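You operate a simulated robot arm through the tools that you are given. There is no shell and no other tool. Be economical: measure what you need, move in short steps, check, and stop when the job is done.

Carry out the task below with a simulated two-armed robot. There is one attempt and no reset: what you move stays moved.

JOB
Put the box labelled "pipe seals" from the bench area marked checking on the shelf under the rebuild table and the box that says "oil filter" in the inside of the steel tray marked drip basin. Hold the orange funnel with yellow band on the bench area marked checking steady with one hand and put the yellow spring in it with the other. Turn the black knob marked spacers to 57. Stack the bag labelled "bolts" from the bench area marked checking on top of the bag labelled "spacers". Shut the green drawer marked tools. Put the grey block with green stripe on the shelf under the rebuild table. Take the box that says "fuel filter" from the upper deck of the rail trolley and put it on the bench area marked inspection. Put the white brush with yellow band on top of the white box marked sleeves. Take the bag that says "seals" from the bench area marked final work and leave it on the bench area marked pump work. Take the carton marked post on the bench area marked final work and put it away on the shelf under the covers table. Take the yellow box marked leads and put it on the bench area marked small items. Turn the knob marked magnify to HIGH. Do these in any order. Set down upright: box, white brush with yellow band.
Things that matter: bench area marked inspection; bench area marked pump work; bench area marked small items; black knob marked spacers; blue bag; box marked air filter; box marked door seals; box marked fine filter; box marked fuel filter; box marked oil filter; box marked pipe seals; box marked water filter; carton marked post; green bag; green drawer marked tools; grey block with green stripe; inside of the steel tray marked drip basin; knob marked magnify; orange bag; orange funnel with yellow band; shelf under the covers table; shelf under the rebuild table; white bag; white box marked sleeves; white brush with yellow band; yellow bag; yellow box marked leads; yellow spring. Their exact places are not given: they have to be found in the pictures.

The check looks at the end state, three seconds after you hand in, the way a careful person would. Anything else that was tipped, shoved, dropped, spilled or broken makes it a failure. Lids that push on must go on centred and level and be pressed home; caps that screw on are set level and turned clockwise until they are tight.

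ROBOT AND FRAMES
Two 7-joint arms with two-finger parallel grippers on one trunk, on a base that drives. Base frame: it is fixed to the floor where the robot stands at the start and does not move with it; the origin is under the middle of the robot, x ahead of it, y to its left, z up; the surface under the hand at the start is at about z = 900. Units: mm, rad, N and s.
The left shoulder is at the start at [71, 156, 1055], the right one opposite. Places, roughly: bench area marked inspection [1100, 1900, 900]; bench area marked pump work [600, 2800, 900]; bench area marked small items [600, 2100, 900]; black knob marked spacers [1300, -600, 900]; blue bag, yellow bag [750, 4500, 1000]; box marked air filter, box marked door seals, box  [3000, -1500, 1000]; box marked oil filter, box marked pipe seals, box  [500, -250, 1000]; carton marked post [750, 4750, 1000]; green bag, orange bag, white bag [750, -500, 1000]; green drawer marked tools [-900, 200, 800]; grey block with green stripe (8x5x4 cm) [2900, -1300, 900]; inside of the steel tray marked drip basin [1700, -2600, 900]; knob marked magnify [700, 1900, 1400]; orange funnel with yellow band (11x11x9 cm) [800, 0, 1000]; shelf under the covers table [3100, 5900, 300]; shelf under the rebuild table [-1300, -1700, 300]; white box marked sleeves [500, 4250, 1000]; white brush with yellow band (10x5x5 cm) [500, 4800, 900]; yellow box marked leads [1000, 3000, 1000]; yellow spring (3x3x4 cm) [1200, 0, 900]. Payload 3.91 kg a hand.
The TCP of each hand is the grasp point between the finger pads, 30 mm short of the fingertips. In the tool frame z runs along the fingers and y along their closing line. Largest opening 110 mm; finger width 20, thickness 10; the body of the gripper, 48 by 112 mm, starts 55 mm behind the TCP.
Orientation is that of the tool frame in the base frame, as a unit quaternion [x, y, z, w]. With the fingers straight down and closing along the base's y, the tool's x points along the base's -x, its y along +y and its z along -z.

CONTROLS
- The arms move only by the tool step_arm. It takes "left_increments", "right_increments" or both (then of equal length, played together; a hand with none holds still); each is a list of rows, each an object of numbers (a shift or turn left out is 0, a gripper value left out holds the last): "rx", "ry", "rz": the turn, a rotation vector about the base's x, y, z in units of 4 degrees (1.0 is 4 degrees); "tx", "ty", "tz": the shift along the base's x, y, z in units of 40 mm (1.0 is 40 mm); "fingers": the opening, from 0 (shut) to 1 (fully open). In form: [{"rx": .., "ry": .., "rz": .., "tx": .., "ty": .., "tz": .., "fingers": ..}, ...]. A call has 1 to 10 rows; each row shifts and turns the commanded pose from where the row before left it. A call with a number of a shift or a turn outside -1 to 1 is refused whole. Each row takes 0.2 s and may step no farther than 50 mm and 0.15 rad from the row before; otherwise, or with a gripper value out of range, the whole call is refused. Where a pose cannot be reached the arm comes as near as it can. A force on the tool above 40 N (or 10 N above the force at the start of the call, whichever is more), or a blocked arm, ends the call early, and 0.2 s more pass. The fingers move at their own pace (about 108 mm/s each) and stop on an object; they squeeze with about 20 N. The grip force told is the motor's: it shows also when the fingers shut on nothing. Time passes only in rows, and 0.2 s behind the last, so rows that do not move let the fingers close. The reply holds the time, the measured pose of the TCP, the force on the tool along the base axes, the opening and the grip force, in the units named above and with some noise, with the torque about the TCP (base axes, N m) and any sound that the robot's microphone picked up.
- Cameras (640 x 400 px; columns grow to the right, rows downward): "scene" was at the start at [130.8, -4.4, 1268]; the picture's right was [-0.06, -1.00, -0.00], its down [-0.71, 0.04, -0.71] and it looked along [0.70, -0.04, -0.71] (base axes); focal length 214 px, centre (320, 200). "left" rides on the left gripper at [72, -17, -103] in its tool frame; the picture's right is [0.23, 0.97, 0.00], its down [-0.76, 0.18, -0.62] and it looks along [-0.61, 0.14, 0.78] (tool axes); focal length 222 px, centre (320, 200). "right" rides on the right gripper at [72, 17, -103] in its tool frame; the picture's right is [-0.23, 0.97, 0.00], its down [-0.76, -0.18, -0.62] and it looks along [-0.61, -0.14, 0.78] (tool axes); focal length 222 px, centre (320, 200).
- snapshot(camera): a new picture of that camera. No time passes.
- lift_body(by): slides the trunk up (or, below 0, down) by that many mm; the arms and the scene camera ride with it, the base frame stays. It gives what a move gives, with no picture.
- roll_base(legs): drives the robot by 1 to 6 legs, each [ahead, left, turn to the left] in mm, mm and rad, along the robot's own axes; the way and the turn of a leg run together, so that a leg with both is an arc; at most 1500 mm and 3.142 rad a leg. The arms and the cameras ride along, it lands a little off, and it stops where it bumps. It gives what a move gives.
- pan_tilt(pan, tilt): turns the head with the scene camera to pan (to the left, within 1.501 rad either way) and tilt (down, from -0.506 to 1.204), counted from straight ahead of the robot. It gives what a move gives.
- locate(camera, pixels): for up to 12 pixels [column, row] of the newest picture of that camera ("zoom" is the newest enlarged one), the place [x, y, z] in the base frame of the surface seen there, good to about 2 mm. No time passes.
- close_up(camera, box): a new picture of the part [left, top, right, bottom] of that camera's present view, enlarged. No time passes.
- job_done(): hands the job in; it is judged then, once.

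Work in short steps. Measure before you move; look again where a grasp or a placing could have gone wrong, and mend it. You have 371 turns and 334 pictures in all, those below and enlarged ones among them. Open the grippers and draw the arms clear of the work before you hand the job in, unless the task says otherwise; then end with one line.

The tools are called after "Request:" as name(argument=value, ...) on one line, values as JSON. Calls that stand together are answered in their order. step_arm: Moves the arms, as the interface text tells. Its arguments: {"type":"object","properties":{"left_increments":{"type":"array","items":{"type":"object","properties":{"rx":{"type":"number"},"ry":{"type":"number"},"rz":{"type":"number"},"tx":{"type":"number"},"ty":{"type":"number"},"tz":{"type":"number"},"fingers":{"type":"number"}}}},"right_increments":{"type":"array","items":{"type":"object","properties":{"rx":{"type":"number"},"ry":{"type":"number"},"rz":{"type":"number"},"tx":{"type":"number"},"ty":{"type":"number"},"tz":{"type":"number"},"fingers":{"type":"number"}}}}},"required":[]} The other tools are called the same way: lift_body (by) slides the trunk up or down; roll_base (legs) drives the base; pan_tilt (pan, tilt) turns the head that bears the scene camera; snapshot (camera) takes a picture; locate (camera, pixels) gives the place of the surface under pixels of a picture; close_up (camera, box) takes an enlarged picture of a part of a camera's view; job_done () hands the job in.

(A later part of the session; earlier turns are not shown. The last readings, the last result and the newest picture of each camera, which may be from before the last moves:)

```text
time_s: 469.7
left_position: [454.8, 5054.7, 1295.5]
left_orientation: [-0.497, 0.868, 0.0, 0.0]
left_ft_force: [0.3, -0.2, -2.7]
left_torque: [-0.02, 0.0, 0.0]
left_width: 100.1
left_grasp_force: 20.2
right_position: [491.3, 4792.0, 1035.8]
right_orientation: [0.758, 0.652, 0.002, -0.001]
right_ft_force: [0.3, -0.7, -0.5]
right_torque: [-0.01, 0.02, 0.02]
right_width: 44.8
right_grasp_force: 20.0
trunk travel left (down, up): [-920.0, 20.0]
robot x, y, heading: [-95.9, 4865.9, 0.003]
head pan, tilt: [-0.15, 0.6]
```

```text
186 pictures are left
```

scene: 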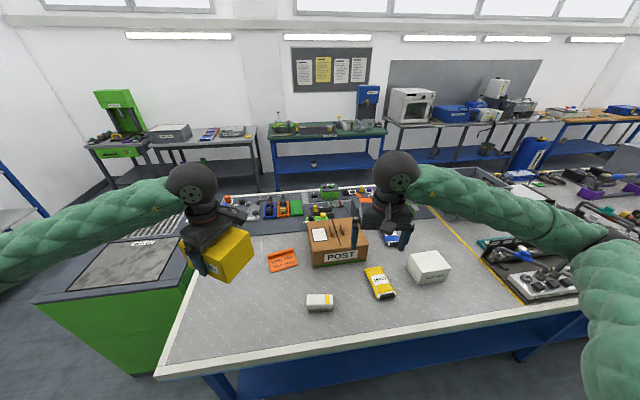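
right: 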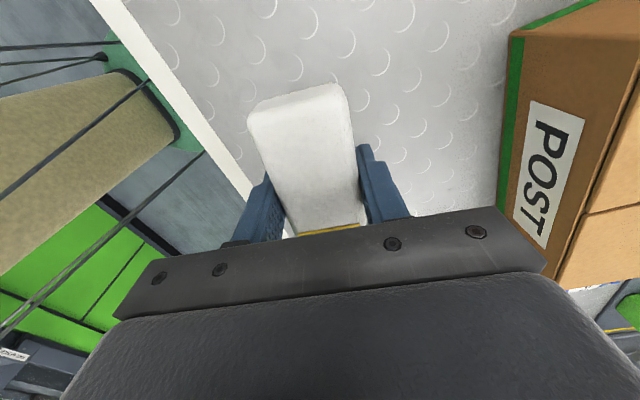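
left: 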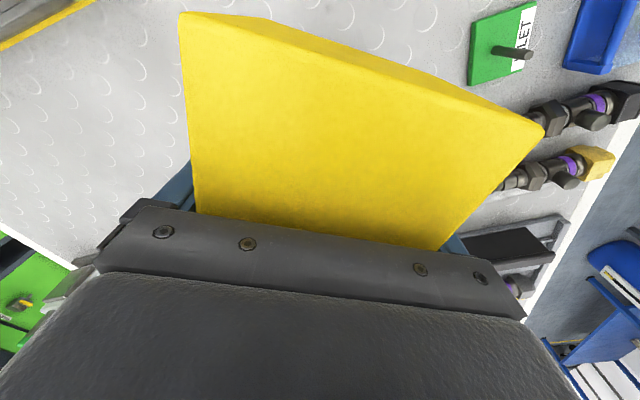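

Brush held. I raise it, strafe right 350 mm, and look at the sleeves box again.

Request:
step_arm(right_increments=[{"tz": 1}, {"tz": 1}, {"tz": 1}, {"tz": 0.7}])

Request:
roll_base(legs=[[0, -350, 0]])

Request:
snapshot(camera="scene")

Request:
close_up(camera="scene", box=[240, 210, 440, 340])

```text
time_s: 470.7
left_position: [454.6, 5055.6, 1294.1]
left_orientation: [-0.497, 0.868, -0.001, 0.0]
left_ft_force: [0.3, 0.5, -2.4]
left_torque: [-0.02, -0.01, -0.04]
left_width: 100.5
left_grasp_force: 19.7
right_position: [490.2, 4795.5, 1184.1]
right_orientation: [0.758, 0.652, 0.002, -0.002]
right_ft_force: [-0.3, 1.2, -1.2]
right_torque: [0.0, -0.02, 0.01]
right_width: 44.5
right_grasp_force: 20.5
trunk travel left (down, up): [-920.0, 20.0]
robot x, y, heading: [-91.4, 4866.6, -0.002]
head pan, tilt: [-0.15, 0.6]
```

```text
time_s: 472.9
left_position: [455.6, 4704.2, 1293.7]
left_orientation: [-0.496, 0.868, -0.001, 0.0]
left_ft_force: [0.4, -0.4, -3.8]
left_torque: [0.01, 0.0, 0.02]
left_width: 100.0
left_grasp_force: 20.2
right_position: [491.6, 4442.9, 1184.6]
right_orientation: [0.759, 0.652, 0.003, -0.003]
right_ft_force: [0.0, -0.1, -2.4]
right_torque: [-0.01, 0.01, 0.01]
right_width: 44.7
right_grasp_force: 19.8
trunk travel left (down, up): [-920.0, 20.0]
robot x, y, heading: [-89.2, 4518.4, 0.003]
head pan, tilt: [-0.15, 0.6]
```

```text
185 pictures are left
```

scene: 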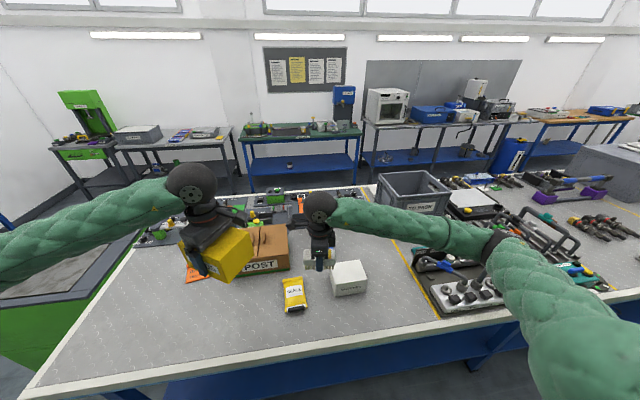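

```text
3.08 times, centred on (340, 275) of scene
```

zoom: 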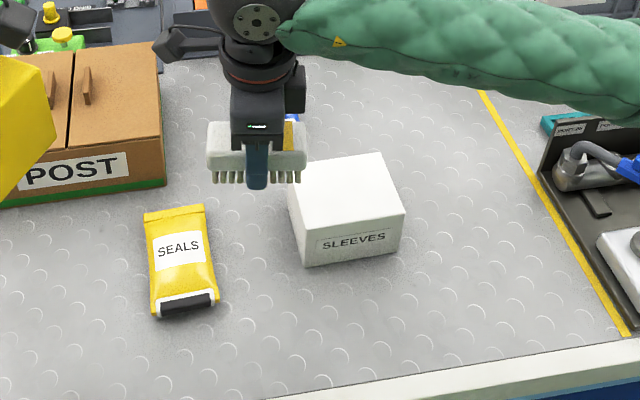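

Request:
locate(camera="zoom", pixels=[[378, 157], [402, 211], [303, 224], [289, 185], [340, 195], [310, 165]])

```text
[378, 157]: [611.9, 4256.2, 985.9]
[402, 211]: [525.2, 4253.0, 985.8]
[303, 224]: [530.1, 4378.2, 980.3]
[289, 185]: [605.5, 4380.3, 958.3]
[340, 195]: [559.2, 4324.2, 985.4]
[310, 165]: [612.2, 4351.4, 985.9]
```

Target is the top's centre (568,4316). I move the brush over it, squared to the box, and lower near the surface.

Request:
step_arm(right_increments=[{"tx": 0.48, "ty": -0.79, "rz": 0.5}, {"tx": 0.48, "ty": -0.79, "rz": 0.5}, {"tx": 0.48, "ty": -0.79, "rz": 0.5}, {"tx": 0.48, "ty": -0.79, "rz": 0.5}, {"tz": -0.9}, {"tz": -0.9}, {"tz": -0.9}, {"tz": -0.8}, {}])

Request:
close_up(camera="scene", box=[280, 210, 420, 310])

Request:
snapshot(camera="right")

```text
time_s: 474.9
left_position: [456.0, 4703.8, 1295.9]
left_orientation: [-0.496, 0.868, 0.0, 0.0]
left_ft_force: [-1.4, 0.1, -3.1]
left_torque: [0.01, 0.03, -0.05]
left_width: 100.2
left_grasp_force: 20.0
right_position: [564.6, 4311.2, 1042.5]
right_orientation: [0.711, 0.703, 0.002, -0.001]
right_ft_force: [0.9, 0.7, -1.4]
right_torque: [-0.04, 0.02, 0.02]
right_width: 44.7
right_grasp_force: 20.3
trunk travel left (down, up): [-920.0, 20.0]
robot x, y, heading: [-86.3, 4518.5, -0.002]
head pan, tilt: [-0.15, 0.6]
```

```text
4.00 times, centred on (350, 260) of scene
```

zoom: 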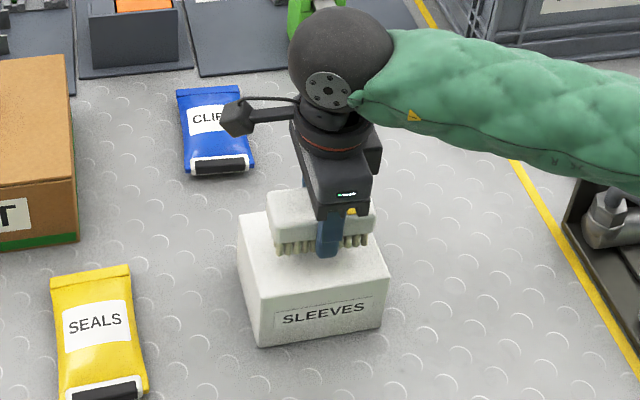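

```text
182 pictures are left
```

right: 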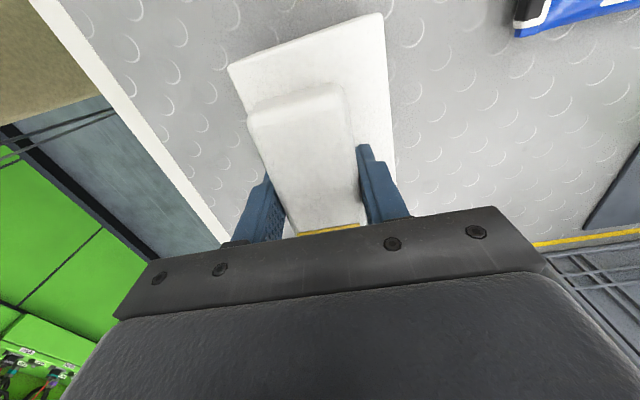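

Over the middle. I lower gently to contact.

Request:
step_arm(right_increments=[{"tz": -0.2, "tx": 0.08, "ty": 0.1}, {"tz": -0.15}, {"tz": -0.06}, {}])

```text
time_s: 475.9
left_position: [455.9, 4702.3, 1295.3]
left_orientation: [-0.496, 0.868, 0.0, -0.001]
left_ft_force: [-0.1, -0.3, -2.6]
left_torque: [0.0, -0.02, 0.0]
left_width: 100.3
left_grasp_force: 19.8
right_position: [569.9, 4317.8, 1026.1]
right_orientation: [0.711, 0.703, 0.001, -0.001]
right_ft_force: [-0.7, -0.9, -0.4]
right_torque: [0.0, -0.02, 0.02]
right_width: 45.0
right_grasp_force: 20.3
trunk travel left (down, up): [-920.0, 20.0]
robot x, y, heading: [-92.0, 4518.9, 0.004]
head pan, tilt: [-0.15, 0.6]
```

Request:
step_arm(right_increments=[{"tz": -0.05}, {"tz": -0.03}, {}])

```text
time_s: 476.8
left_position: [456.4, 4701.6, 1294.4]
left_orientation: [-0.497, 0.868, -0.001, 0.0]
left_ft_force: [-0.2, 1.4, -2.2]
left_torque: [-0.01, -0.01, 0.01]
left_width: 100.1
left_grasp_force: 19.8
right_position: [569.9, 4318.2, 1023.6]
right_orientation: [0.711, 0.703, 0.002, -0.002]
right_ft_force: [0.0, 0.5, 0.0]
right_torque: [0.02, -0.01, 0.0]
right_width: 44.6
right_grasp_force: 19.8
trunk travel left (down, up): [-920.0, 20.0]
robot x, y, heading: [-90.7, 4517.4, 0.003]
head pan, tilt: [-0.15, 0.6]
```

At contact; I release and rise.

Request:
step_arm(right_increments=[{"tz": -0.03}, {"fingers": 0.6}, {"fingers": 0.7}, {"fingers": 0.7}, {"tz": 0.4}, {"tz": 1}, {"tz": 1}, {"tz": 1}])

Request:
close_up(camera="scene", box=[280, 210, 420, 310])

```text
time_s: 478.6
left_position: [454.9, 4702.4, 1295.5]
left_orientation: [-0.496, 0.868, -0.002, 0.0]
left_ft_force: [0.6, 0.5, -2.6]
left_torque: [-0.03, 0.01, 0.0]
left_width: 100.3
left_grasp_force: 20.4
right_position: [571.2, 4319.2, 1159.1]
right_orientation: [0.711, 0.703, 0.002, -0.002]
right_ft_force: [0.0, 0.0, 0.1]
right_torque: [-0.01, 0.0, 0.01]
right_width: 76.9
right_grasp_force: 0.0
trunk travel left (down, up): [-920.0, 20.0]
robot x, y, heading: [-87.9, 4519.4, 0.005]
head pan, tilt: [-0.15, 0.6]
```

```text
4.00 times, centred on (350, 260) of scene
```

zoom: 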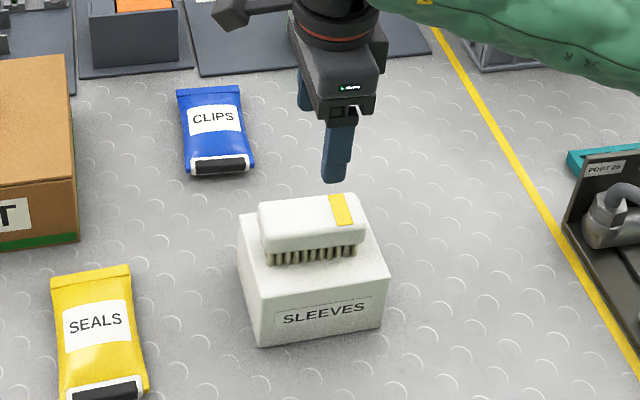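

Brush sits upright on the sleeves box. Next the yellow "seals" bag: I shift the base left 150 mm and turn the right hand back +93°.

Request:
roll_base(legs=[[0, 150, 0]])

Request:
step_arm(right_increments=[{"rz": 1, "ty": 0.15}, {"rz": 1, "ty": 0.15}, {"rz": 1, "ty": 0.15}, {"rz": 1, "ty": 0.15}, {"rz": 1, "ty": 0.15}, {"rz": 1, "ty": 0.15}, {"rz": 1, "ty": 0.15}, {"rz": 1, "ty": 0.15}, {"rz": 1, "ty": 0.15}, {"rz": 1, "ty": 0.15}])

Request:
step_arm(right_increments=[{"rz": 1}, {"rz": 1}, {"rz": 1}, {"rz": 1}, {"rz": 1}, {"rz": 1}, {"rz": 1}, {"rz": 1}, {"rz": 1}, {"rz": 1}])

Request:
step_arm(right_increments=[{"rz": 1, "fingers": 1}, {"rz": 1, "tz": -0.8}, {"rz": 1, "tz": -0.8}, {"rz": 0.4}])

Request:
snapshot(camera="right")

```text
time_s: 479.9
left_position: [456.5, 4853.5, 1294.7]
left_orientation: [-0.495, 0.869, 0.0, 0.0]
left_ft_force: [0.7, 0.2, -3.5]
left_torque: [0.01, 0.01, 0.0]
left_width: 100.3
left_grasp_force: 20.1
right_position: [572.4, 4470.0, 1159.1]
right_orientation: [0.711, 0.703, 0.002, -0.003]
right_ft_force: [-0.8, 0.3, 0.1]
right_torque: [0.04, -0.05, -0.01]
right_width: 76.8
right_grasp_force: 0.0
trunk travel left (down, up): [-920.0, 20.0]
robot x, y, heading: [-86.1, 4670.5, 0.003]
head pan, tilt: [-0.15, 0.6]
```

```text
time_s: 482.1
left_position: [456.2, 4854.6, 1294.0]
left_orientation: [-0.496, 0.868, 0.0, -0.001]
left_ft_force: [0.8, -0.7, -2.7]
left_torque: [0.01, -0.01, 0.01]
left_width: 100.1
left_grasp_force: 20.1
right_position: [571.5, 4530.0, 1160.4]
right_orientation: [0.428, 0.904, 0.002, -0.003]
right_ft_force: [0.1, 0.1, 0.4]
right_torque: [-0.02, 0.02, -0.01]
right_width: 77.0
right_grasp_force: 0.1
trunk travel left (down, up): [-920.0, 20.0]
robot x, y, heading: [-93.8, 4672.1, -0.0]
head pan, tilt: [-0.15, 0.6]
```

```text
time_s: 484.3
left_position: [456.1, 4855.3, 1294.1]
left_orientation: [-0.495, 0.869, -0.001, -0.001]
left_ft_force: [0.3, -0.3, -3.9]
left_torque: [0.01, 0.0, 0.02]
left_width: 100.4
left_grasp_force: 20.0
right_position: [571.4, 4530.1, 1159.6]
right_orientation: [0.093, 0.996, 0.0, -0.003]
right_ft_force: [-0.3, 0.3, 0.5]
right_torque: [0.01, -0.01, 0.05]
right_width: 77.0
right_grasp_force: 0.0
trunk travel left (down, up): [-920.0, 20.0]
robot x, y, heading: [-92.7, 4669.5, -0.002]
head pan, tilt: [-0.15, 0.6]
```

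```text
time_s: 485.3
left_position: [455.7, 4854.1, 1294.9]
left_orientation: [-0.495, 0.869, -0.001, 0.0]
left_ft_force: [0.4, 0.3, -2.8]
left_torque: [-0.01, 0.03, -0.01]
left_width: 100.2
left_grasp_force: 19.6
right_position: [571.6, 4531.3, 1096.3]
right_orientation: [-0.025, 1.0, 0.002, -0.002]
right_ft_force: [-0.1, 0.2, -0.5]
right_torque: [0.03, -0.01, 0.01]
right_width: 110.0
right_grasp_force: 0.0
trunk travel left (down, up): [-920.0, 20.0]
robot x, y, heading: [-89.3, 4668.1, -0.001]
head pan, tilt: [-0.15, 0.6]
```

```text
180 pictures are left
```

right: 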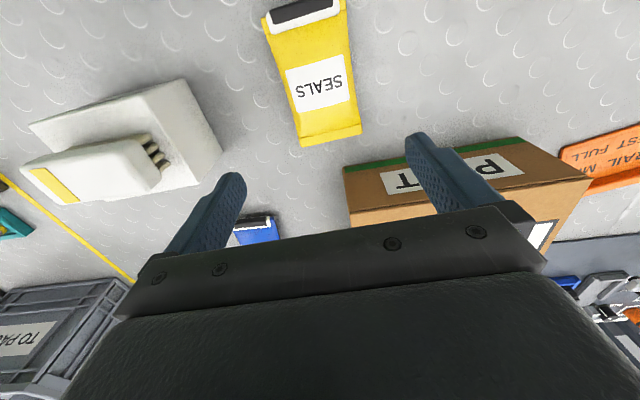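

Request:
locate(camera="right", pixels=[[268, 35], [350, 15], [358, 130], [303, 141], [320, 80]])

```text
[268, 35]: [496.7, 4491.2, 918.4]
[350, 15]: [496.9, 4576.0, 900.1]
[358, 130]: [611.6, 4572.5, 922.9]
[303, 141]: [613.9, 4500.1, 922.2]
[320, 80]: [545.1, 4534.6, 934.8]
```

Centre (546,4534). I move over, lower to 933, grip and lift.

Request:
step_arm(right_increments=[{"tx": -0.64, "ty": 0.06, "tz": -0.5}, {"tz": -0.9}, {"tz": -0.9}, {"tz": -0.9}, {"tz": -0.87}, {}, {"fingers": 0.4}, {"fingers": 0}, {"fingers": 0}, {}])

Request:
step_arm(right_increments=[{"tz": 0.5}, {"tz": 1}, {"tz": 1}, {"tz": 1}, {"tz": 1}, {"tz": 1}, {"tz": 1}, {"tz": 1, "tx": -0.4}, {"tx": -0.8}])

Request:
snapshot(camera="right")

```text
time_s: 487.5
left_position: [456.4, 4855.0, 1294.2]
left_orientation: [-0.496, 0.868, 0.0, 0.001]
left_ft_force: [0.0, -0.5, -3.1]
left_torque: [0.05, -0.02, 0.0]
left_width: 100.5
left_grasp_force: 19.9
right_position: [543.0, 4532.6, 935.1]
right_orientation: [-0.025, 1.0, 0.001, -0.003]
right_ft_force: [-0.2, -0.3, 0.2]
right_torque: [0.01, 0.01, 0.04]
right_width: 80.9
right_grasp_force: 20.0
trunk travel left (down, up): [-920.0, 20.0]
robot x, y, heading: [-92.1, 4669.8, -0.005]
head pan, tilt: [-0.15, 0.6]
```

```text
time_s: 489.5
left_position: [455.9, 4853.8, 1295.6]
left_orientation: [-0.495, 0.869, -0.001, 0.0]
left_ft_force: [0.7, 0.0, -3.0]
left_torque: [0.01, 0.0, 0.02]
left_width: 100.2
left_grasp_force: 20.7
right_position: [497.2, 4535.3, 1233.6]
right_orientation: [-0.025, 1.0, 0.001, -0.003]
right_ft_force: [0.0, -0.2, -0.8]
right_torque: [-0.01, -0.01, 0.03]
right_width: 80.9
right_grasp_force: 19.4
trunk travel left (down, up): [-920.0, 20.0]
robot x, y, heading: [-94.4, 4674.3, -0.002]
head pan, tilt: [-0.15, 0.6]
```

```text
179 pictures are left
```

right: 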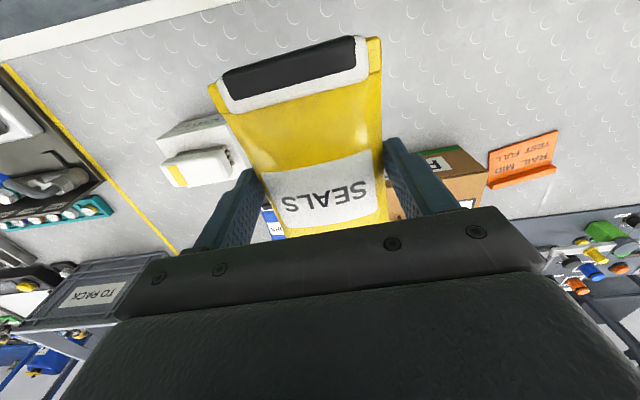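

Bag held. I strafe right 1500 mm towards pump work and look.

Request:
roll_base(legs=[[0, -1500, 0]])

Request:
pan_tilt(pan=-0.3, tilt=0.6)

Request:
snapshot(camera="scene")

```text
time_s: 496.9
left_position: [450.9, 3371.8, 1295.5]
left_orientation: [-0.491, 0.871, -0.001, 0.0]
left_ft_force: [0.9, 0.2, -2.1]
left_torque: [0.0, 0.0, 0.02]
left_width: 100.3
left_grasp_force: 20.0
right_position: [489.3, 3051.2, 1231.2]
right_orientation: [-0.02, 1.0, 0.001, -0.003]
right_ft_force: [0.0, -0.3, -1.1]
right_torque: [0.01, -0.01, -0.04]
right_width: 80.9
right_grasp_force: 19.7
trunk travel left (down, up): [-920.0, 20.0]
robot x, y, heading: [-99.5, 3193.1, -0.01]
head pan, tilt: [-0.15, 0.6]
```

```text
time_s: 497.6
left_position: [452.7, 3372.3, 1295.3]
left_orientation: [-0.491, 0.871, 0.0, -0.001]
left_ft_force: [0.1, 0.4, -2.9]
left_torque: [-0.02, 0.02, 0.02]
left_width: 100.2
left_grasp_force: 19.9
right_position: [491.3, 3050.7, 1231.9]
right_orientation: [-0.02, 1.0, 0.0, -0.005]
right_ft_force: [0.0, 0.0, -0.1]
right_torque: [-0.02, 0.03, -0.01]
right_width: 80.8
right_grasp_force: 19.9
trunk travel left (down, up): [-920.0, 20.0]
robot x, y, heading: [-97.4, 3196.2, -0.009]
head pan, tilt: [-0.3, 0.6]
```

```text
178 pictures are left
```

scene: 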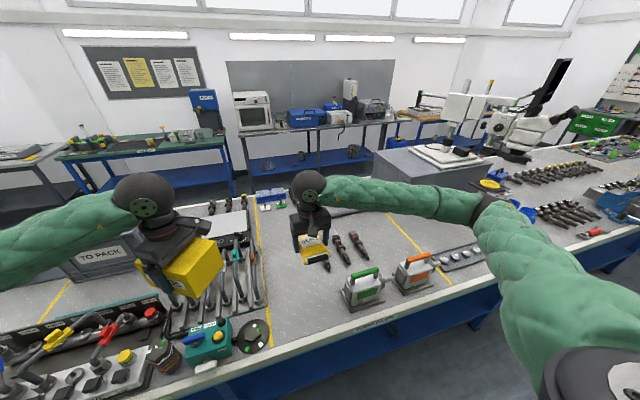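

Request:
close_up(camera="scene", box=[250, 190, 510, 350])

Request:
locate(camera="scene", pixels=[[375, 328], [268, 300], [262, 230], [445, 245], [365, 265], [410, 262], [355, 250], [330, 275], [325, 305], [400, 220], [485, 240], [300, 330]])

```text
2.46 times, centred on (380, 270) of scene
```

zoom: 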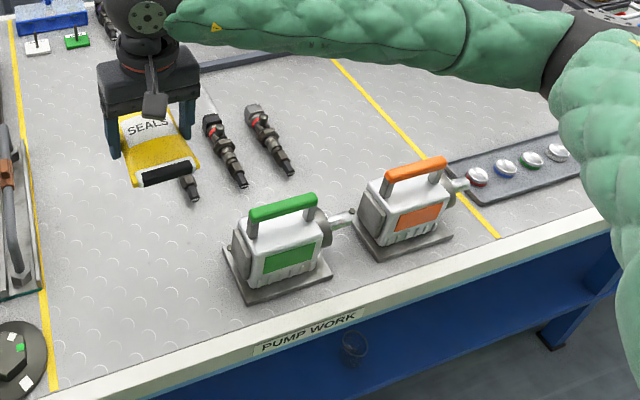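

```text
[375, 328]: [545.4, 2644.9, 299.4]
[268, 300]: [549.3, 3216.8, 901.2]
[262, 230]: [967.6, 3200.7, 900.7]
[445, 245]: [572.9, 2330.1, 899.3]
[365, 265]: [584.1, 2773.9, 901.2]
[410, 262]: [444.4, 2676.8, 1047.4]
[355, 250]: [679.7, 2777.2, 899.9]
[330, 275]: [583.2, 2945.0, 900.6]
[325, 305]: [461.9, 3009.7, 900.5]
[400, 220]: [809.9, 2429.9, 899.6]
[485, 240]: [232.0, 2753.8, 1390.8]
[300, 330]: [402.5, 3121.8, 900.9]
```

Pump work has free bench at x 470–620, y 2960–3180. I lower the seals bag at (535,3045).

Request:
step_arm(right_increments=[{"tx": 0.5, "ty": -0.05, "tz": -0.8}, {"tx": 0.6, "ty": -0.05, "tz": -0.8}, {"tz": -0.95}, {"tz": -0.95}, {"tz": -0.95}, {"tz": -0.95}, {"tz": -0.9}, {"tz": -0.6}, {}])

Request:
close_up(camera="scene", box=[250, 190, 510, 350])

```text
time_s: 499.6
left_position: [450.9, 3372.4, 1295.0]
left_orientation: [-0.49, 0.871, -0.001, 0.0]
left_ft_force: [0.8, 0.3, -3.2]
left_torque: [-0.03, 0.03, 0.0]
left_width: 100.2
left_grasp_force: 20.0
right_position: [532.7, 3048.5, 955.2]
right_orientation: [-0.02, 1.0, 0.001, -0.002]
right_ft_force: [-0.4, -0.5, 0.0]
right_torque: [0.0, 0.0, -0.01]
right_width: 80.7
right_grasp_force: 19.9
trunk travel left (down, up): [-920.0, 20.0]
robot x, y, heading: [-99.2, 3194.5, -0.012]
head pan, tilt: [-0.3, 0.6]
```

```text
2.46 times, centred on (380, 270) of scene
```

zoom: 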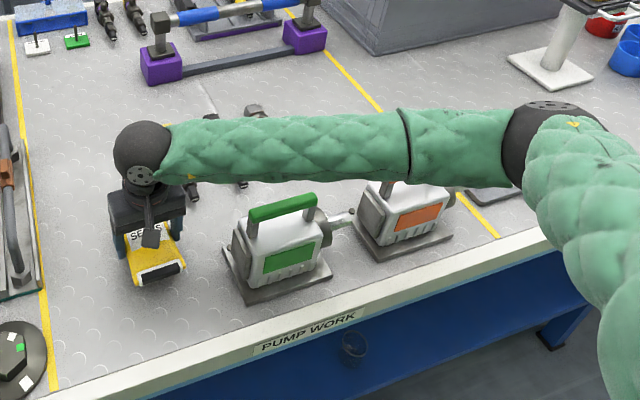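

Lower the last 18 mm and release.

Request:
step_arm(right_increments=[{"tz": -0.3}, {"tz": -0.15}, {"tz": -0.03}, {}, {"fingers": 0.9}, {"fingers": 1}, {"fingers": 1}, {"tz": 0.5}, {"tz": 1}, {"tz": 1}])

Request:
close_up(camera="scene", box=[250, 190, 510, 350])

```text
time_s: 501.8
left_position: [452.0, 3372.1, 1294.7]
left_orientation: [-0.491, 0.871, -0.002, -0.001]
left_ft_force: [0.3, -1.2, -2.6]
left_torque: [0.0, 0.0, 0.0]
left_width: 100.4
left_grasp_force: 20.2
right_position: [535.7, 3047.1, 1035.4]
right_orientation: [-0.02, 1.0, 0.0, -0.004]
right_ft_force: [-0.5, 0.0, 0.5]
right_torque: [-0.01, -0.01, 0.02]
right_width: 109.9
right_grasp_force: 0.1
trunk travel left (down, up): [-920.0, 20.0]
robot x, y, heading: [-94.8, 3194.4, -0.009]
head pan, tilt: [-0.3, 0.6]
```

```text
2.46 times, centred on (380, 270) of scene
```

zoom: 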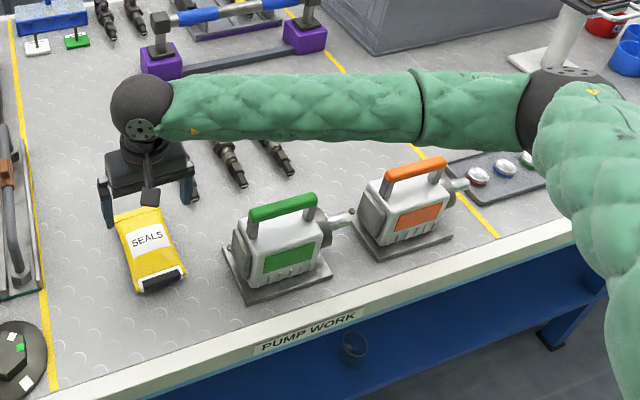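

The bag lies on pump work. I raise and tuck the right arm, back off 100 mm, strafe right to small items and look.

Request:
step_arm(right_increments=[{"tz": 1}, {"tz": 1}, {"tz": 1}, {"tz": 1}, {"tz": 1, "tx": -0.3}, {"tz": 0.8, "tx": -0.6}, {"tx": -0.9}, {"tx": -0.9}])

Request:
roll_base(legs=[[-120, 0, 0.01], [0, -1000, 0]])

Request:
pan_tilt(pan=-0.1, tilt=0.5)

Request:
snapshot(camera="scene")

```text
time_s: 503.6
left_position: [450.7, 3372.0, 1296.3]
left_orientation: [-0.491, 0.871, 0.0, 0.001]
left_ft_force: [-0.4, 0.0, -3.4]
left_torque: [0.04, 0.02, -0.01]
left_width: 100.1
left_grasp_force: 19.7
right_position: [423.4, 3045.3, 1270.3]
right_orientation: [-0.021, 1.0, 0.001, -0.003]
right_ft_force: [0.1, -0.6, 0.2]
right_torque: [0.05, 0.0, -0.03]
right_width: 109.8
right_grasp_force: 0.1
trunk travel left (down, up): [-920.0, 20.0]
robot x, y, heading: [-95.9, 3195.3, -0.008]
head pan, tilt: [-0.3, 0.6]
```

```text
time_s: 509.5
left_position: [340.4, 2420.1, 1294.4]
left_orientation: [-0.513, 0.858, -0.001, -0.001]
left_ft_force: [0.5, 0.5, -2.9]
left_torque: [-0.06, 0.02, 0.02]
left_width: 99.8
left_grasp_force: 19.9
right_position: [331.3, 2092.3, 1269.9]
right_orientation: [-0.046, 0.999, -0.001, -0.004]
right_ft_force: [-0.3, -0.1, -0.1]
right_torque: [0.01, 0.0, 0.0]
right_width: 109.9
right_grasp_force: 0.1
trunk travel left (down, up): [-920.0, 20.0]
robot x, y, heading: [-197.0, 2208.0, 0.041]
head pan, tilt: [-0.3, 0.6]
```

```text
time_s: 510.2
left_position: [340.5, 2418.1, 1295.0]
left_orientation: [-0.514, 0.858, 0.0, 0.0]
left_ft_force: [0.0, 0.5, -3.7]
left_torque: [0.0, -0.01, 0.01]
left_width: 100.2
left_grasp_force: 19.9
right_position: [330.8, 2092.1, 1270.9]
right_orientation: [-0.045, 0.999, 0.0, -0.003]
right_ft_force: [-0.7, 0.1, 0.4]
right_torque: [-0.01, 0.0, 0.01]
right_width: 109.9
right_grasp_force: 0.0
trunk travel left (down, up): [-920.0, 20.0]
robot x, y, heading: [-197.5, 2213.6, 0.041]
head pan, tilt: [-0.099, 0.499]
```

```text
174 pictures are left
```

scene: 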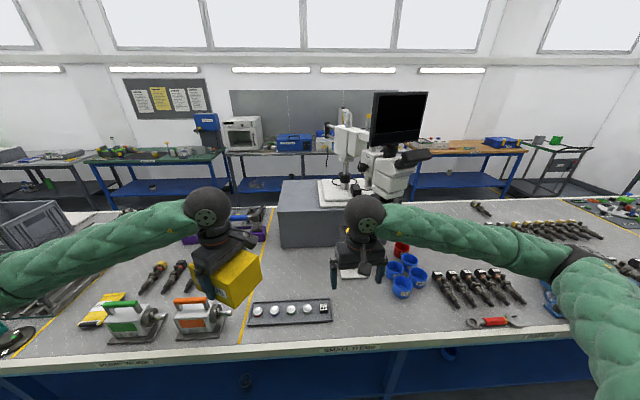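

Request:
locate(camera="scene", pixels=[[350, 348], [335, 318], [290, 312], [250, 318], [360, 310], [360, 290], [400, 290], [440, 300], [360, 330], [240, 330], [480, 322], [300, 270]])

Request:
close_up(camera="scene", box=[230, 220, 550, 370])

```text
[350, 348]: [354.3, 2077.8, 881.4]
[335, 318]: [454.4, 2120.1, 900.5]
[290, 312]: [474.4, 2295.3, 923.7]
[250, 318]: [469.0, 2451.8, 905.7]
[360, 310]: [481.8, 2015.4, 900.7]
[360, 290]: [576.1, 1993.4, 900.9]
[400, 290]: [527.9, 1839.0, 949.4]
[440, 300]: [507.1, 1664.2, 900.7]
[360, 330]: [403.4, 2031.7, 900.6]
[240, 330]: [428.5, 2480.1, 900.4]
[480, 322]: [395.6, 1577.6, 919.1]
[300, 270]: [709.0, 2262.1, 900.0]
```

```text
2.00 times, centred on (390, 295) of scene
```

zoom: 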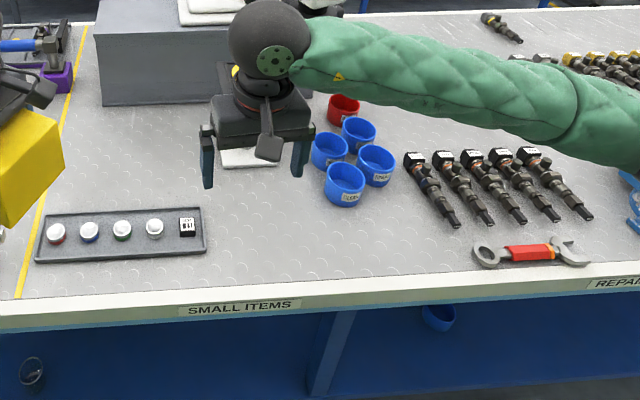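

SMALL ITEMS' label is at y 2078; free spot ≈(515,2010) between the button tray and the cups. I reposition so that the left hand reaches it.

Request:
roll_base(legs=[[0, 0, -0.041], [0, -300, 0], [70, 0, 0]])

Request:
snapshot(camera="scene")

```text
time_s: 513.2
left_position: [412.8, 2105.4, 1296.9]
left_orientation: [-0.494, 0.869, -0.002, 0.003]
left_ft_force: [0.0, 0.1, -2.3]
left_torque: [0.03, -0.05, 0.0]
left_width: 100.0
left_grasp_force: 20.4
right_position: [388.5, 1778.6, 1273.0]
right_orientation: [-0.025, 1.0, 0.0, 0.0]
right_ft_force: [-0.1, 0.8, 0.2]
right_torque: [0.0, -0.09, 0.0]
right_width: 110.1
right_grasp_force: 0.1
trunk travel left (down, up): [-920.0, 20.0]
robot x, y, heading: [-126.8, 1921.4, -0.001]
head pan, tilt: [-0.099, 0.499]
```

```text
172 pictures are left
```

scene: 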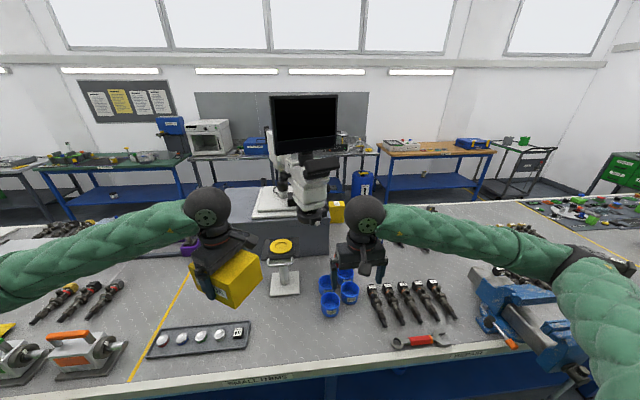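

Request:
locate(camera="scene", pixels=[[282, 245], [283, 262], [284, 292], [272, 293], [298, 290], [250, 325], [325, 300], [282, 310], [282, 340]])

Request:
close_up(camera="scene", box=[180, 180, 380, 380])

```text
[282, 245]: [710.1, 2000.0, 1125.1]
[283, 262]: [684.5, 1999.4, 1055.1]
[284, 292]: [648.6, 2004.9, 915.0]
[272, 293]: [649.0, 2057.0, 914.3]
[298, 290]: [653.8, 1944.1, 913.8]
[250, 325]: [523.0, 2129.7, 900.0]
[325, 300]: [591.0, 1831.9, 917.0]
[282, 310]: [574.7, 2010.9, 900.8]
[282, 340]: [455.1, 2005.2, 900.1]
```

```text
2.00 times, centred on (280, 280) of scene
```

zoom: 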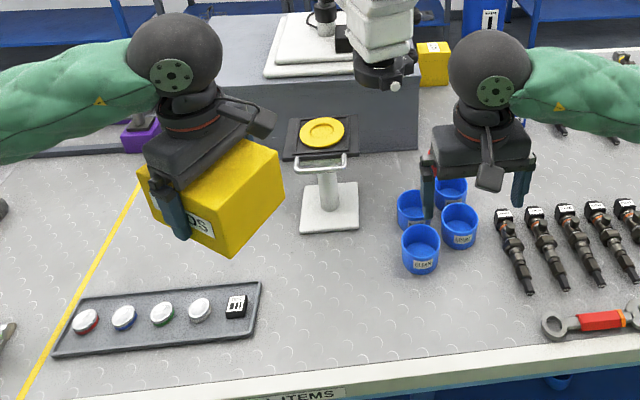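

The stand's base begins near x≈615, so I place the box at (500,2010). Move over and lower to just above the bench.

Request:
step_arm(left_increments=[{"tx": 0.55, "ty": -0.6, "tz": -0.3}, {"tx": 0.55, "ty": -0.6, "tz": -0.3}, {"tx": 0.55, "ty": -0.6, "tz": -0.3}, {"tx": 0.53, "ty": -0.58, "tz": -0.3}, {"tz": -0.95}, {"tz": -0.95}, {"tz": -0.95}, {"tz": -0.95}, {"tz": -0.95}, {}])

Request:
snapshot(camera="scene")

```text
time_s: 515.5
left_position: [507.3, 2006.8, 1059.1]
left_orientation: [-0.495, 0.869, -0.001, 0.001]
left_ft_force: [-0.9, 0.4, -3.1]
left_torque: [0.04, 0.0, -0.01]
left_width: 99.9
left_grasp_force: 20.3
right_position: [394.5, 1778.3, 1269.5]
right_orientation: [-0.025, 1.0, 0.001, -0.002]
right_ft_force: [0.3, 0.4, -0.1]
right_torque: [-0.01, -0.03, -0.02]
right_width: 109.8
right_grasp_force: 0.1
trunk travel left (down, up): [-920.0, 20.0]
robot x, y, heading: [-126.6, 1921.0, -0.002]
head pan, tilt: [-0.099, 0.499]
```

```text
170 pictures are left
```

scene: 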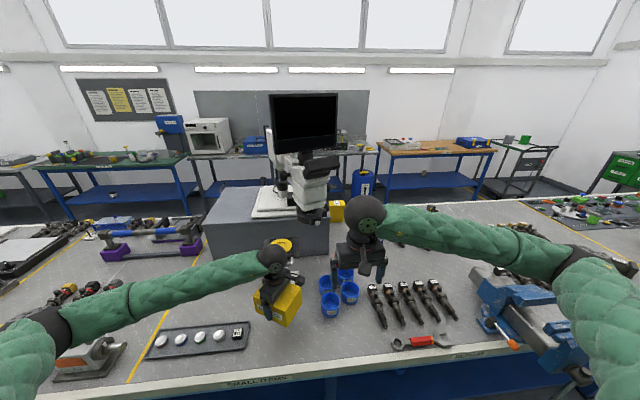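

I check the left forearm's height over the pump and tray before lowering.

Request:
locate(camera="scene", pixels=[[100, 330], [70, 345], [50, 330], [150, 310], [200, 295], [20, 350], [85, 365], [90, 350], [270, 300], [320, 305]])

Request:
close_up(camera="scene", box=[0, 220, 360, 400])

```text
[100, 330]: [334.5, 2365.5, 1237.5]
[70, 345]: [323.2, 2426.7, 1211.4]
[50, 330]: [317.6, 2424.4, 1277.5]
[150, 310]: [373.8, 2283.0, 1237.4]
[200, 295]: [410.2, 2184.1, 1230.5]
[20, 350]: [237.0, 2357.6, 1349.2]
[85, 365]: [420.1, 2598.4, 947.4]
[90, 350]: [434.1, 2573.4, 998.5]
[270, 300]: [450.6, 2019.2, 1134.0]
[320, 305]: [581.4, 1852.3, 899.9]
```

```text
1.78 times, centred on (180, 310) of scene
```

zoom: 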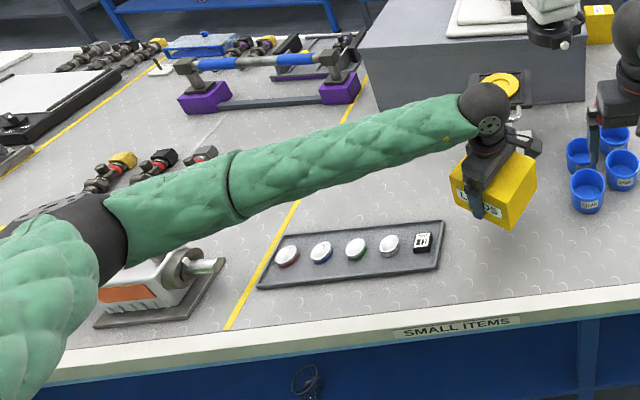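

Ample clearance. I lower to near contact.

Request:
step_arm(left_increments=[{"tz": -0.9, "tx": -0.1}, {"tz": -0.9}, {"tz": -0.7}, {"tz": -0.25}, {"tz": -0.1}, {}])

```text
time_s: 516.9
left_position: [503.2, 2010.0, 942.0]
left_orientation: [-0.494, 0.869, -0.002, 0.0]
left_ft_force: [-0.4, 0.0, -3.5]
left_torque: [0.0, -0.04, -0.02]
left_width: 99.9
left_grasp_force: 19.8
right_position: [395.7, 1778.1, 1269.7]
right_orientation: [-0.024, 1.0, 0.0, -0.003]
right_ft_force: [-0.3, 0.7, 0.3]
right_torque: [-0.04, 0.01, 0.02]
right_width: 110.1
right_grasp_force: 0.0
trunk travel left (down, up): [-920.0, 20.0]
robot x, y, heading: [-127.0, 1924.2, -0.001]
head pan, tilt: [-0.099, 0.499]
```

Request:
step_arm(left_increments=[{"tz": -0.05}, {"tz": -0.04}, {}])

```text
time_s: 517.6
left_position: [502.4, 2009.4, 941.8]
left_orientation: [-0.496, 0.869, -0.002, 0.001]
left_ft_force: [12.1, 1.8, 26.5]
left_torque: [0.71, 0.78, -0.47]
left_width: 99.9
left_grasp_force: 20.4
right_position: [394.0, 1776.9, 1270.8]
right_orientation: [-0.023, 1.0, 0.001, -0.002]
right_ft_force: [0.1, 0.5, -0.8]
right_torque: [0.01, 0.03, 0.0]
right_width: 110.0
right_grasp_force: 0.1
trunk travel left (down, up): [-920.0, 20.0]
robot x, y, heading: [-128.0, 1920.0, -0.003]
head pan, tilt: [-0.099, 0.499]
```

Contact (26 N). I ease up 1 mm, open and rise.

Request:
step_arm(left_increments=[{"tz": 0.04}, {"fingers": 1}, {"fingers": 1}, {}, {"tz": 0.5}, {"tz": 1}, {"tz": 1}, {"tz": 1}, {"tz": 1}, {"tz": 1}])

Request:
close_up(camera="scene", box=[180, 200, 380, 390])

```text
time_s: 519.9
left_position: [500.2, 2007.5, 1164.4]
left_orientation: [-0.495, 0.869, -0.001, 0.0]
left_ft_force: [-0.7, 1.1, -0.1]
left_torque: [-0.02, 0.01, -0.01]
left_width: 110.1
left_grasp_force: 0.1
right_position: [394.6, 1777.4, 1270.1]
right_orientation: [-0.025, 1.0, 0.001, -0.002]
right_ft_force: [0.4, -0.2, 0.9]
right_torque: [0.0, 0.01, 0.05]
right_width: 110.0
right_grasp_force: 0.0
trunk travel left (down, up): [-920.0, 20.0]
robot x, y, heading: [-128.0, 1920.5, -0.003]
head pan, tilt: [-0.099, 0.499]
```

```text
2.11 times, centred on (280, 295) of scene
```

zoom: 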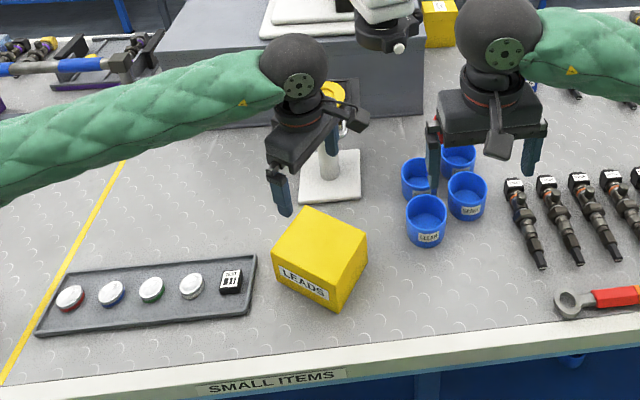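

Leads box placed. I retract the left hand (turning it back) and look at the microscope's controls.

Request:
step_arm(left_increments=[{"tz": 0.8, "rz": -1}, {"tz": 0.8, "tx": -0.4, "rz": -1}, {"tz": 0.8, "tx": -0.6, "rz": -1, "ty": 0.4}, {"tx": -0.6, "rz": -1, "ty": 0.6}, {"tx": -0.5, "rz": -1, "ty": 0.6}, {"rz": -1, "ty": 0.6}, {"rz": -1, "ty": 0.6}, {"rz": -1}, {"rz": -1}, {"rz": -1}])

Request:
step_arm(left_increments=[{"rz": -1}, {"rz": -1}, {"rz": -1}, {"rz": -1}, {"rz": -0.8}])

Request:
pan_tilt(pan=0, tilt=0.3)

Request:
close_up(camera="scene", box=[200, 120, 420, 300])

```text
time_s: 522.0
left_position: [417.5, 2122.1, 1257.5]
left_orientation: [-0.166, 0.986, -0.002, 0.001]
left_ft_force: [0.1, 0.6, -0.3]
left_torque: [0.01, 0.0, 0.03]
left_width: 110.1
left_grasp_force: 0.1
right_position: [393.6, 1778.6, 1271.5]
right_orientation: [-0.024, 1.0, 0.0, -0.003]
right_ft_force: [-0.6, 0.5, -0.3]
right_torque: [0.01, 0.02, -0.01]
right_width: 110.1
right_grasp_force: 0.2
trunk travel left (down, up): [-920.0, 20.0]
robot x, y, heading: [-126.8, 1923.0, 0.001]
head pan, tilt: [-0.099, 0.499]
```

```text
time_s: 523.2
left_position: [418.6, 2120.9, 1257.9]
left_orientation: [0.0, 1.0, -0.001, 0.0]
left_ft_force: [0.1, 0.4, 0.1]
left_torque: [0.02, 0.02, 0.01]
left_width: 110.3
left_grasp_force: 0.1
right_position: [395.1, 1777.5, 1270.8]
right_orientation: [-0.025, 1.0, 0.001, -0.003]
right_ft_force: [-0.7, -0.5, -0.6]
right_torque: [0.05, 0.01, 0.02]
right_width: 109.9
right_grasp_force: 0.0
trunk travel left (down, up): [-920.0, 20.0]
robot x, y, heading: [-128.0, 1919.7, 0.002]
head pan, tilt: [-0.099, 0.499]
```

```text
time_s: 524.0
left_position: [418.4, 2122.0, 1256.9]
left_orientation: [-0.001, 1.0, -0.001, 0.0]
left_ft_force: [-0.7, 0.4, -0.1]
left_torque: [-0.01, 0.01, 0.03]
left_width: 110.2
left_grasp_force: 0.0
right_position: [394.6, 1777.8, 1270.9]
right_orientation: [-0.023, 1.0, 0.001, -0.002]
right_ft_force: [0.6, -0.8, 0.2]
right_torque: [0.0, 0.01, -0.01]
right_width: 109.9
right_grasp_force: 0.1
trunk travel left (down, up): [-920.0, 20.0]
robot x, y, heading: [-128.7, 1924.4, -0.001]
head pan, tilt: [0.0, 0.3]
```

```text
2.22 times, centred on (310, 210) of scene
```

zoom: 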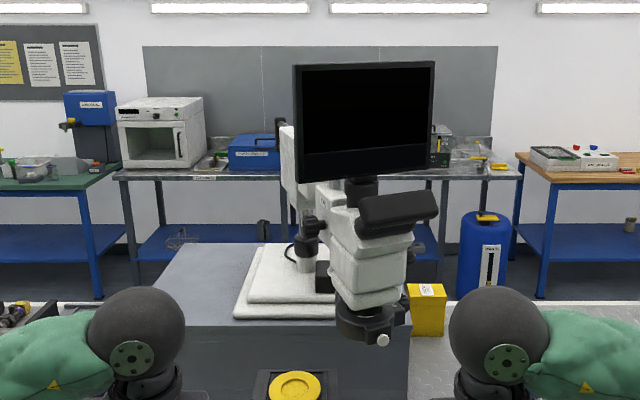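

Request:
close_up(camera="scene", box=[290, 190, 370, 250])

Request:
locate(camera="zoom", pixels=[[210, 250], [340, 200], [330, 80], [200, 130], [400, 100], [300, 290], [130, 110], [200, 60], [350, 330]])

```text
6.67 times, centred on (330, 220) of scene
```

zoom: 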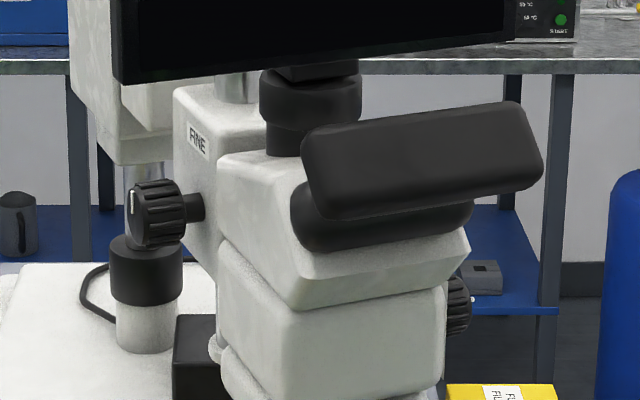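

```text
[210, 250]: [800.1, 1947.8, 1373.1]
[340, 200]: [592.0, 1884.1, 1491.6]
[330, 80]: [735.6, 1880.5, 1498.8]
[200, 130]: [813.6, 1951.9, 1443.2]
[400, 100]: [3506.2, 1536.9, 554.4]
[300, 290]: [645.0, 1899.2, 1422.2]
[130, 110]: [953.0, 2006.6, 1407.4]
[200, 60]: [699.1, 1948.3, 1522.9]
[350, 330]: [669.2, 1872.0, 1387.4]
```

One knob (FINE) is on the +y side; another is on the -y side. I shift right and look at that side.

Request:
roll_base(legs=[[0, -520, 0]])

Request:
pan_tilt(pan=0.45, tilt=0.2)

Request:
snapshot(camera="scene")

```text
time_s: 527.1
left_position: [417.3, 1591.9, 1257.0]
left_orientation: [-0.004, 1.0, -0.001, 0.0]
left_ft_force: [0.1, 0.4, -0.2]
left_torque: [0.01, -0.02, -0.05]
left_width: 109.8
left_grasp_force: 0.0
right_position: [395.8, 1247.3, 1270.6]
right_orientation: [-0.027, 1.0, 0.0, -0.003]
right_ft_force: [0.0, -0.6, -0.3]
right_torque: [0.01, 0.01, -0.03]
right_width: 110.0
right_grasp_force: 0.2
trunk travel left (down, up): [-920.0, 20.0]
robot x, y, heading: [-125.2, 1388.0, 0.006]
head pan, tilt: [0.0, 0.3]
```

```text
time_s: 528.0
left_position: [417.0, 1590.4, 1257.6]
left_orientation: [-0.004, 1.0, 0.0, 0.0]
left_ft_force: [-0.4, 0.2, 0.3]
left_torque: [0.01, -0.01, -0.04]
left_width: 110.2
left_grasp_force: 0.0
right_position: [396.2, 1247.5, 1271.5]
right_orientation: [-0.027, 1.0, 0.002, -0.003]
right_ft_force: [0.4, -0.5, -0.5]
right_torque: [0.02, 0.02, -0.02]
right_width: 110.0
right_grasp_force: 0.0
trunk travel left (down, up): [-920.0, 20.0]
robot x, y, heading: [-130.3, 1386.2, 0.002]
head pan, tilt: [0.45, 0.201]
```

```text
165 pictures are left
```

scene: 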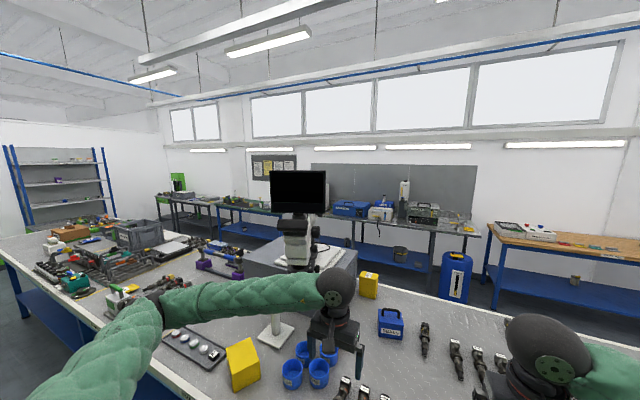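

Request:
close_up(camera="scene", box=[260, 205, 350, 285])

Request:
locate(camera="zoom", pixels=[[330, 120], [340, 150], [345, 130], [280, 150], [300, 100], [250, 200], [260, 100]])

```text
5.00 times, centred on (305, 245) of scene
```

zoom: 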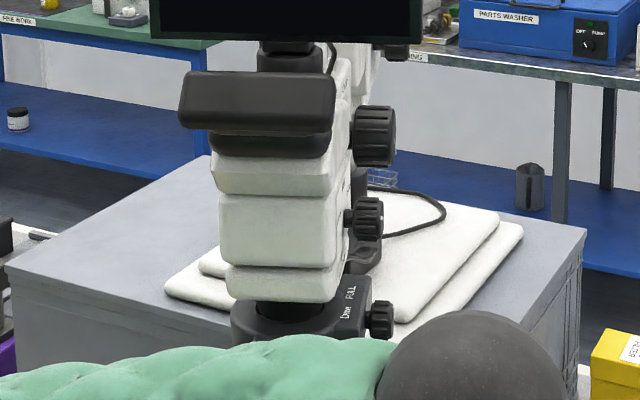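

```text
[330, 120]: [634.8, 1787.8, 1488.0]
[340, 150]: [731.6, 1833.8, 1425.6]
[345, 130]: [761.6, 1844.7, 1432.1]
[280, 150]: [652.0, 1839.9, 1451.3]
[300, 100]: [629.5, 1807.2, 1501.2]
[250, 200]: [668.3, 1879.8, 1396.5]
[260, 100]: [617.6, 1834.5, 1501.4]
```

Three knobs on the -y side. I move further right for a better oblique view of their labels.

Request:
roll_base(legs=[[0, -550, 0]])

Request:
pan_tilt(pan=0.95, tilt=0.1)

Request:
snapshot(camera="scene")

```text
time_s: 531.1
left_position: [420.2, 1034.5, 1257.0]
left_orientation: [0.0, 1.0, -0.001, 0.0]
left_ft_force: [-0.5, 0.5, -0.9]
left_torque: [0.01, 0.0, -0.01]
left_width: 110.0
left_grasp_force: 0.0
right_position: [395.8, 691.8, 1270.6]
right_orientation: [-0.024, 1.0, -0.001, -0.002]
right_ft_force: [-0.2, 0.0, -0.5]
right_torque: [0.0, -0.02, 0.01]
right_width: 110.0
right_grasp_force: 0.1
trunk travel left (down, up): [-920.0, 20.0]
robot x, y, heading: [-127.7, 835.3, -0.003]
head pan, tilt: [0.45, 0.201]
```

```text
time_s: 532.1
left_position: [420.2, 1035.5, 1257.4]
left_orientation: [0.0, 1.0, -0.001, 0.0]
left_ft_force: [-0.4, -0.6, -0.4]
left_torque: [-0.01, -0.04, 0.01]
left_width: 110.1
left_grasp_force: 0.0
right_position: [395.9, 691.1, 1271.5]
right_orientation: [-0.023, 1.0, 0.0, -0.002]
right_ft_force: [-0.5, -0.2, 0.0]
right_torque: [-0.03, 0.0, -0.01]
right_width: 109.9
right_grasp_force: 0.0
trunk travel left (down, up): [-920.0, 20.0]
robot x, y, heading: [-126.0, 835.1, -0.002]
head pan, tilt: [0.949, 0.099]
```

```text
163 pictures are left
```

scene: 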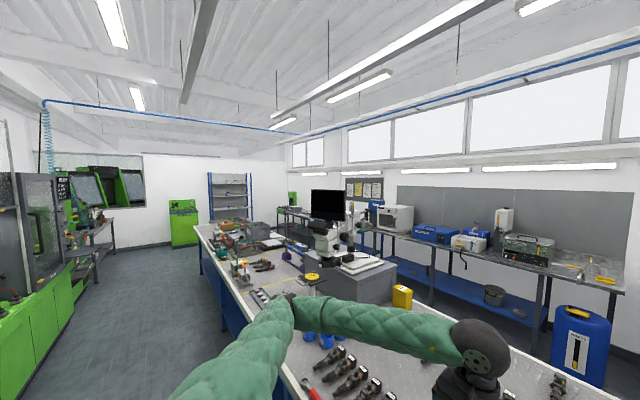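

Request:
close_up(camera="scene", box=[305, 205, 375, 275])

Request:
locate(camera="zoom", pixels=[[345, 135], [345, 185], [330, 230], [300, 140], [290, 200], [400, 120], [330, 280], [430, 100]])

```text
5.71 times, centred on (340, 240) of scene
```

zoom: 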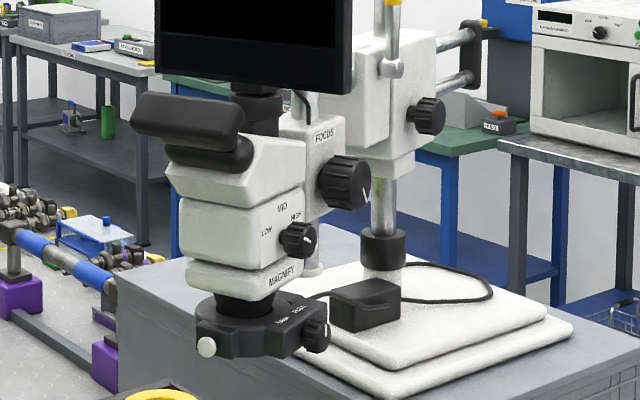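

```text
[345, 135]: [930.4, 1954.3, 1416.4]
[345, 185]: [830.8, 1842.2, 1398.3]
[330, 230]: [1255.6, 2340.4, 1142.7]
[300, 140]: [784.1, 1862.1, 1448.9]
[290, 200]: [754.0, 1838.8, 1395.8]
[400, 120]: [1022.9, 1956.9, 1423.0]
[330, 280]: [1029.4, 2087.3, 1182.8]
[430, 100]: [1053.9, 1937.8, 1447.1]
```

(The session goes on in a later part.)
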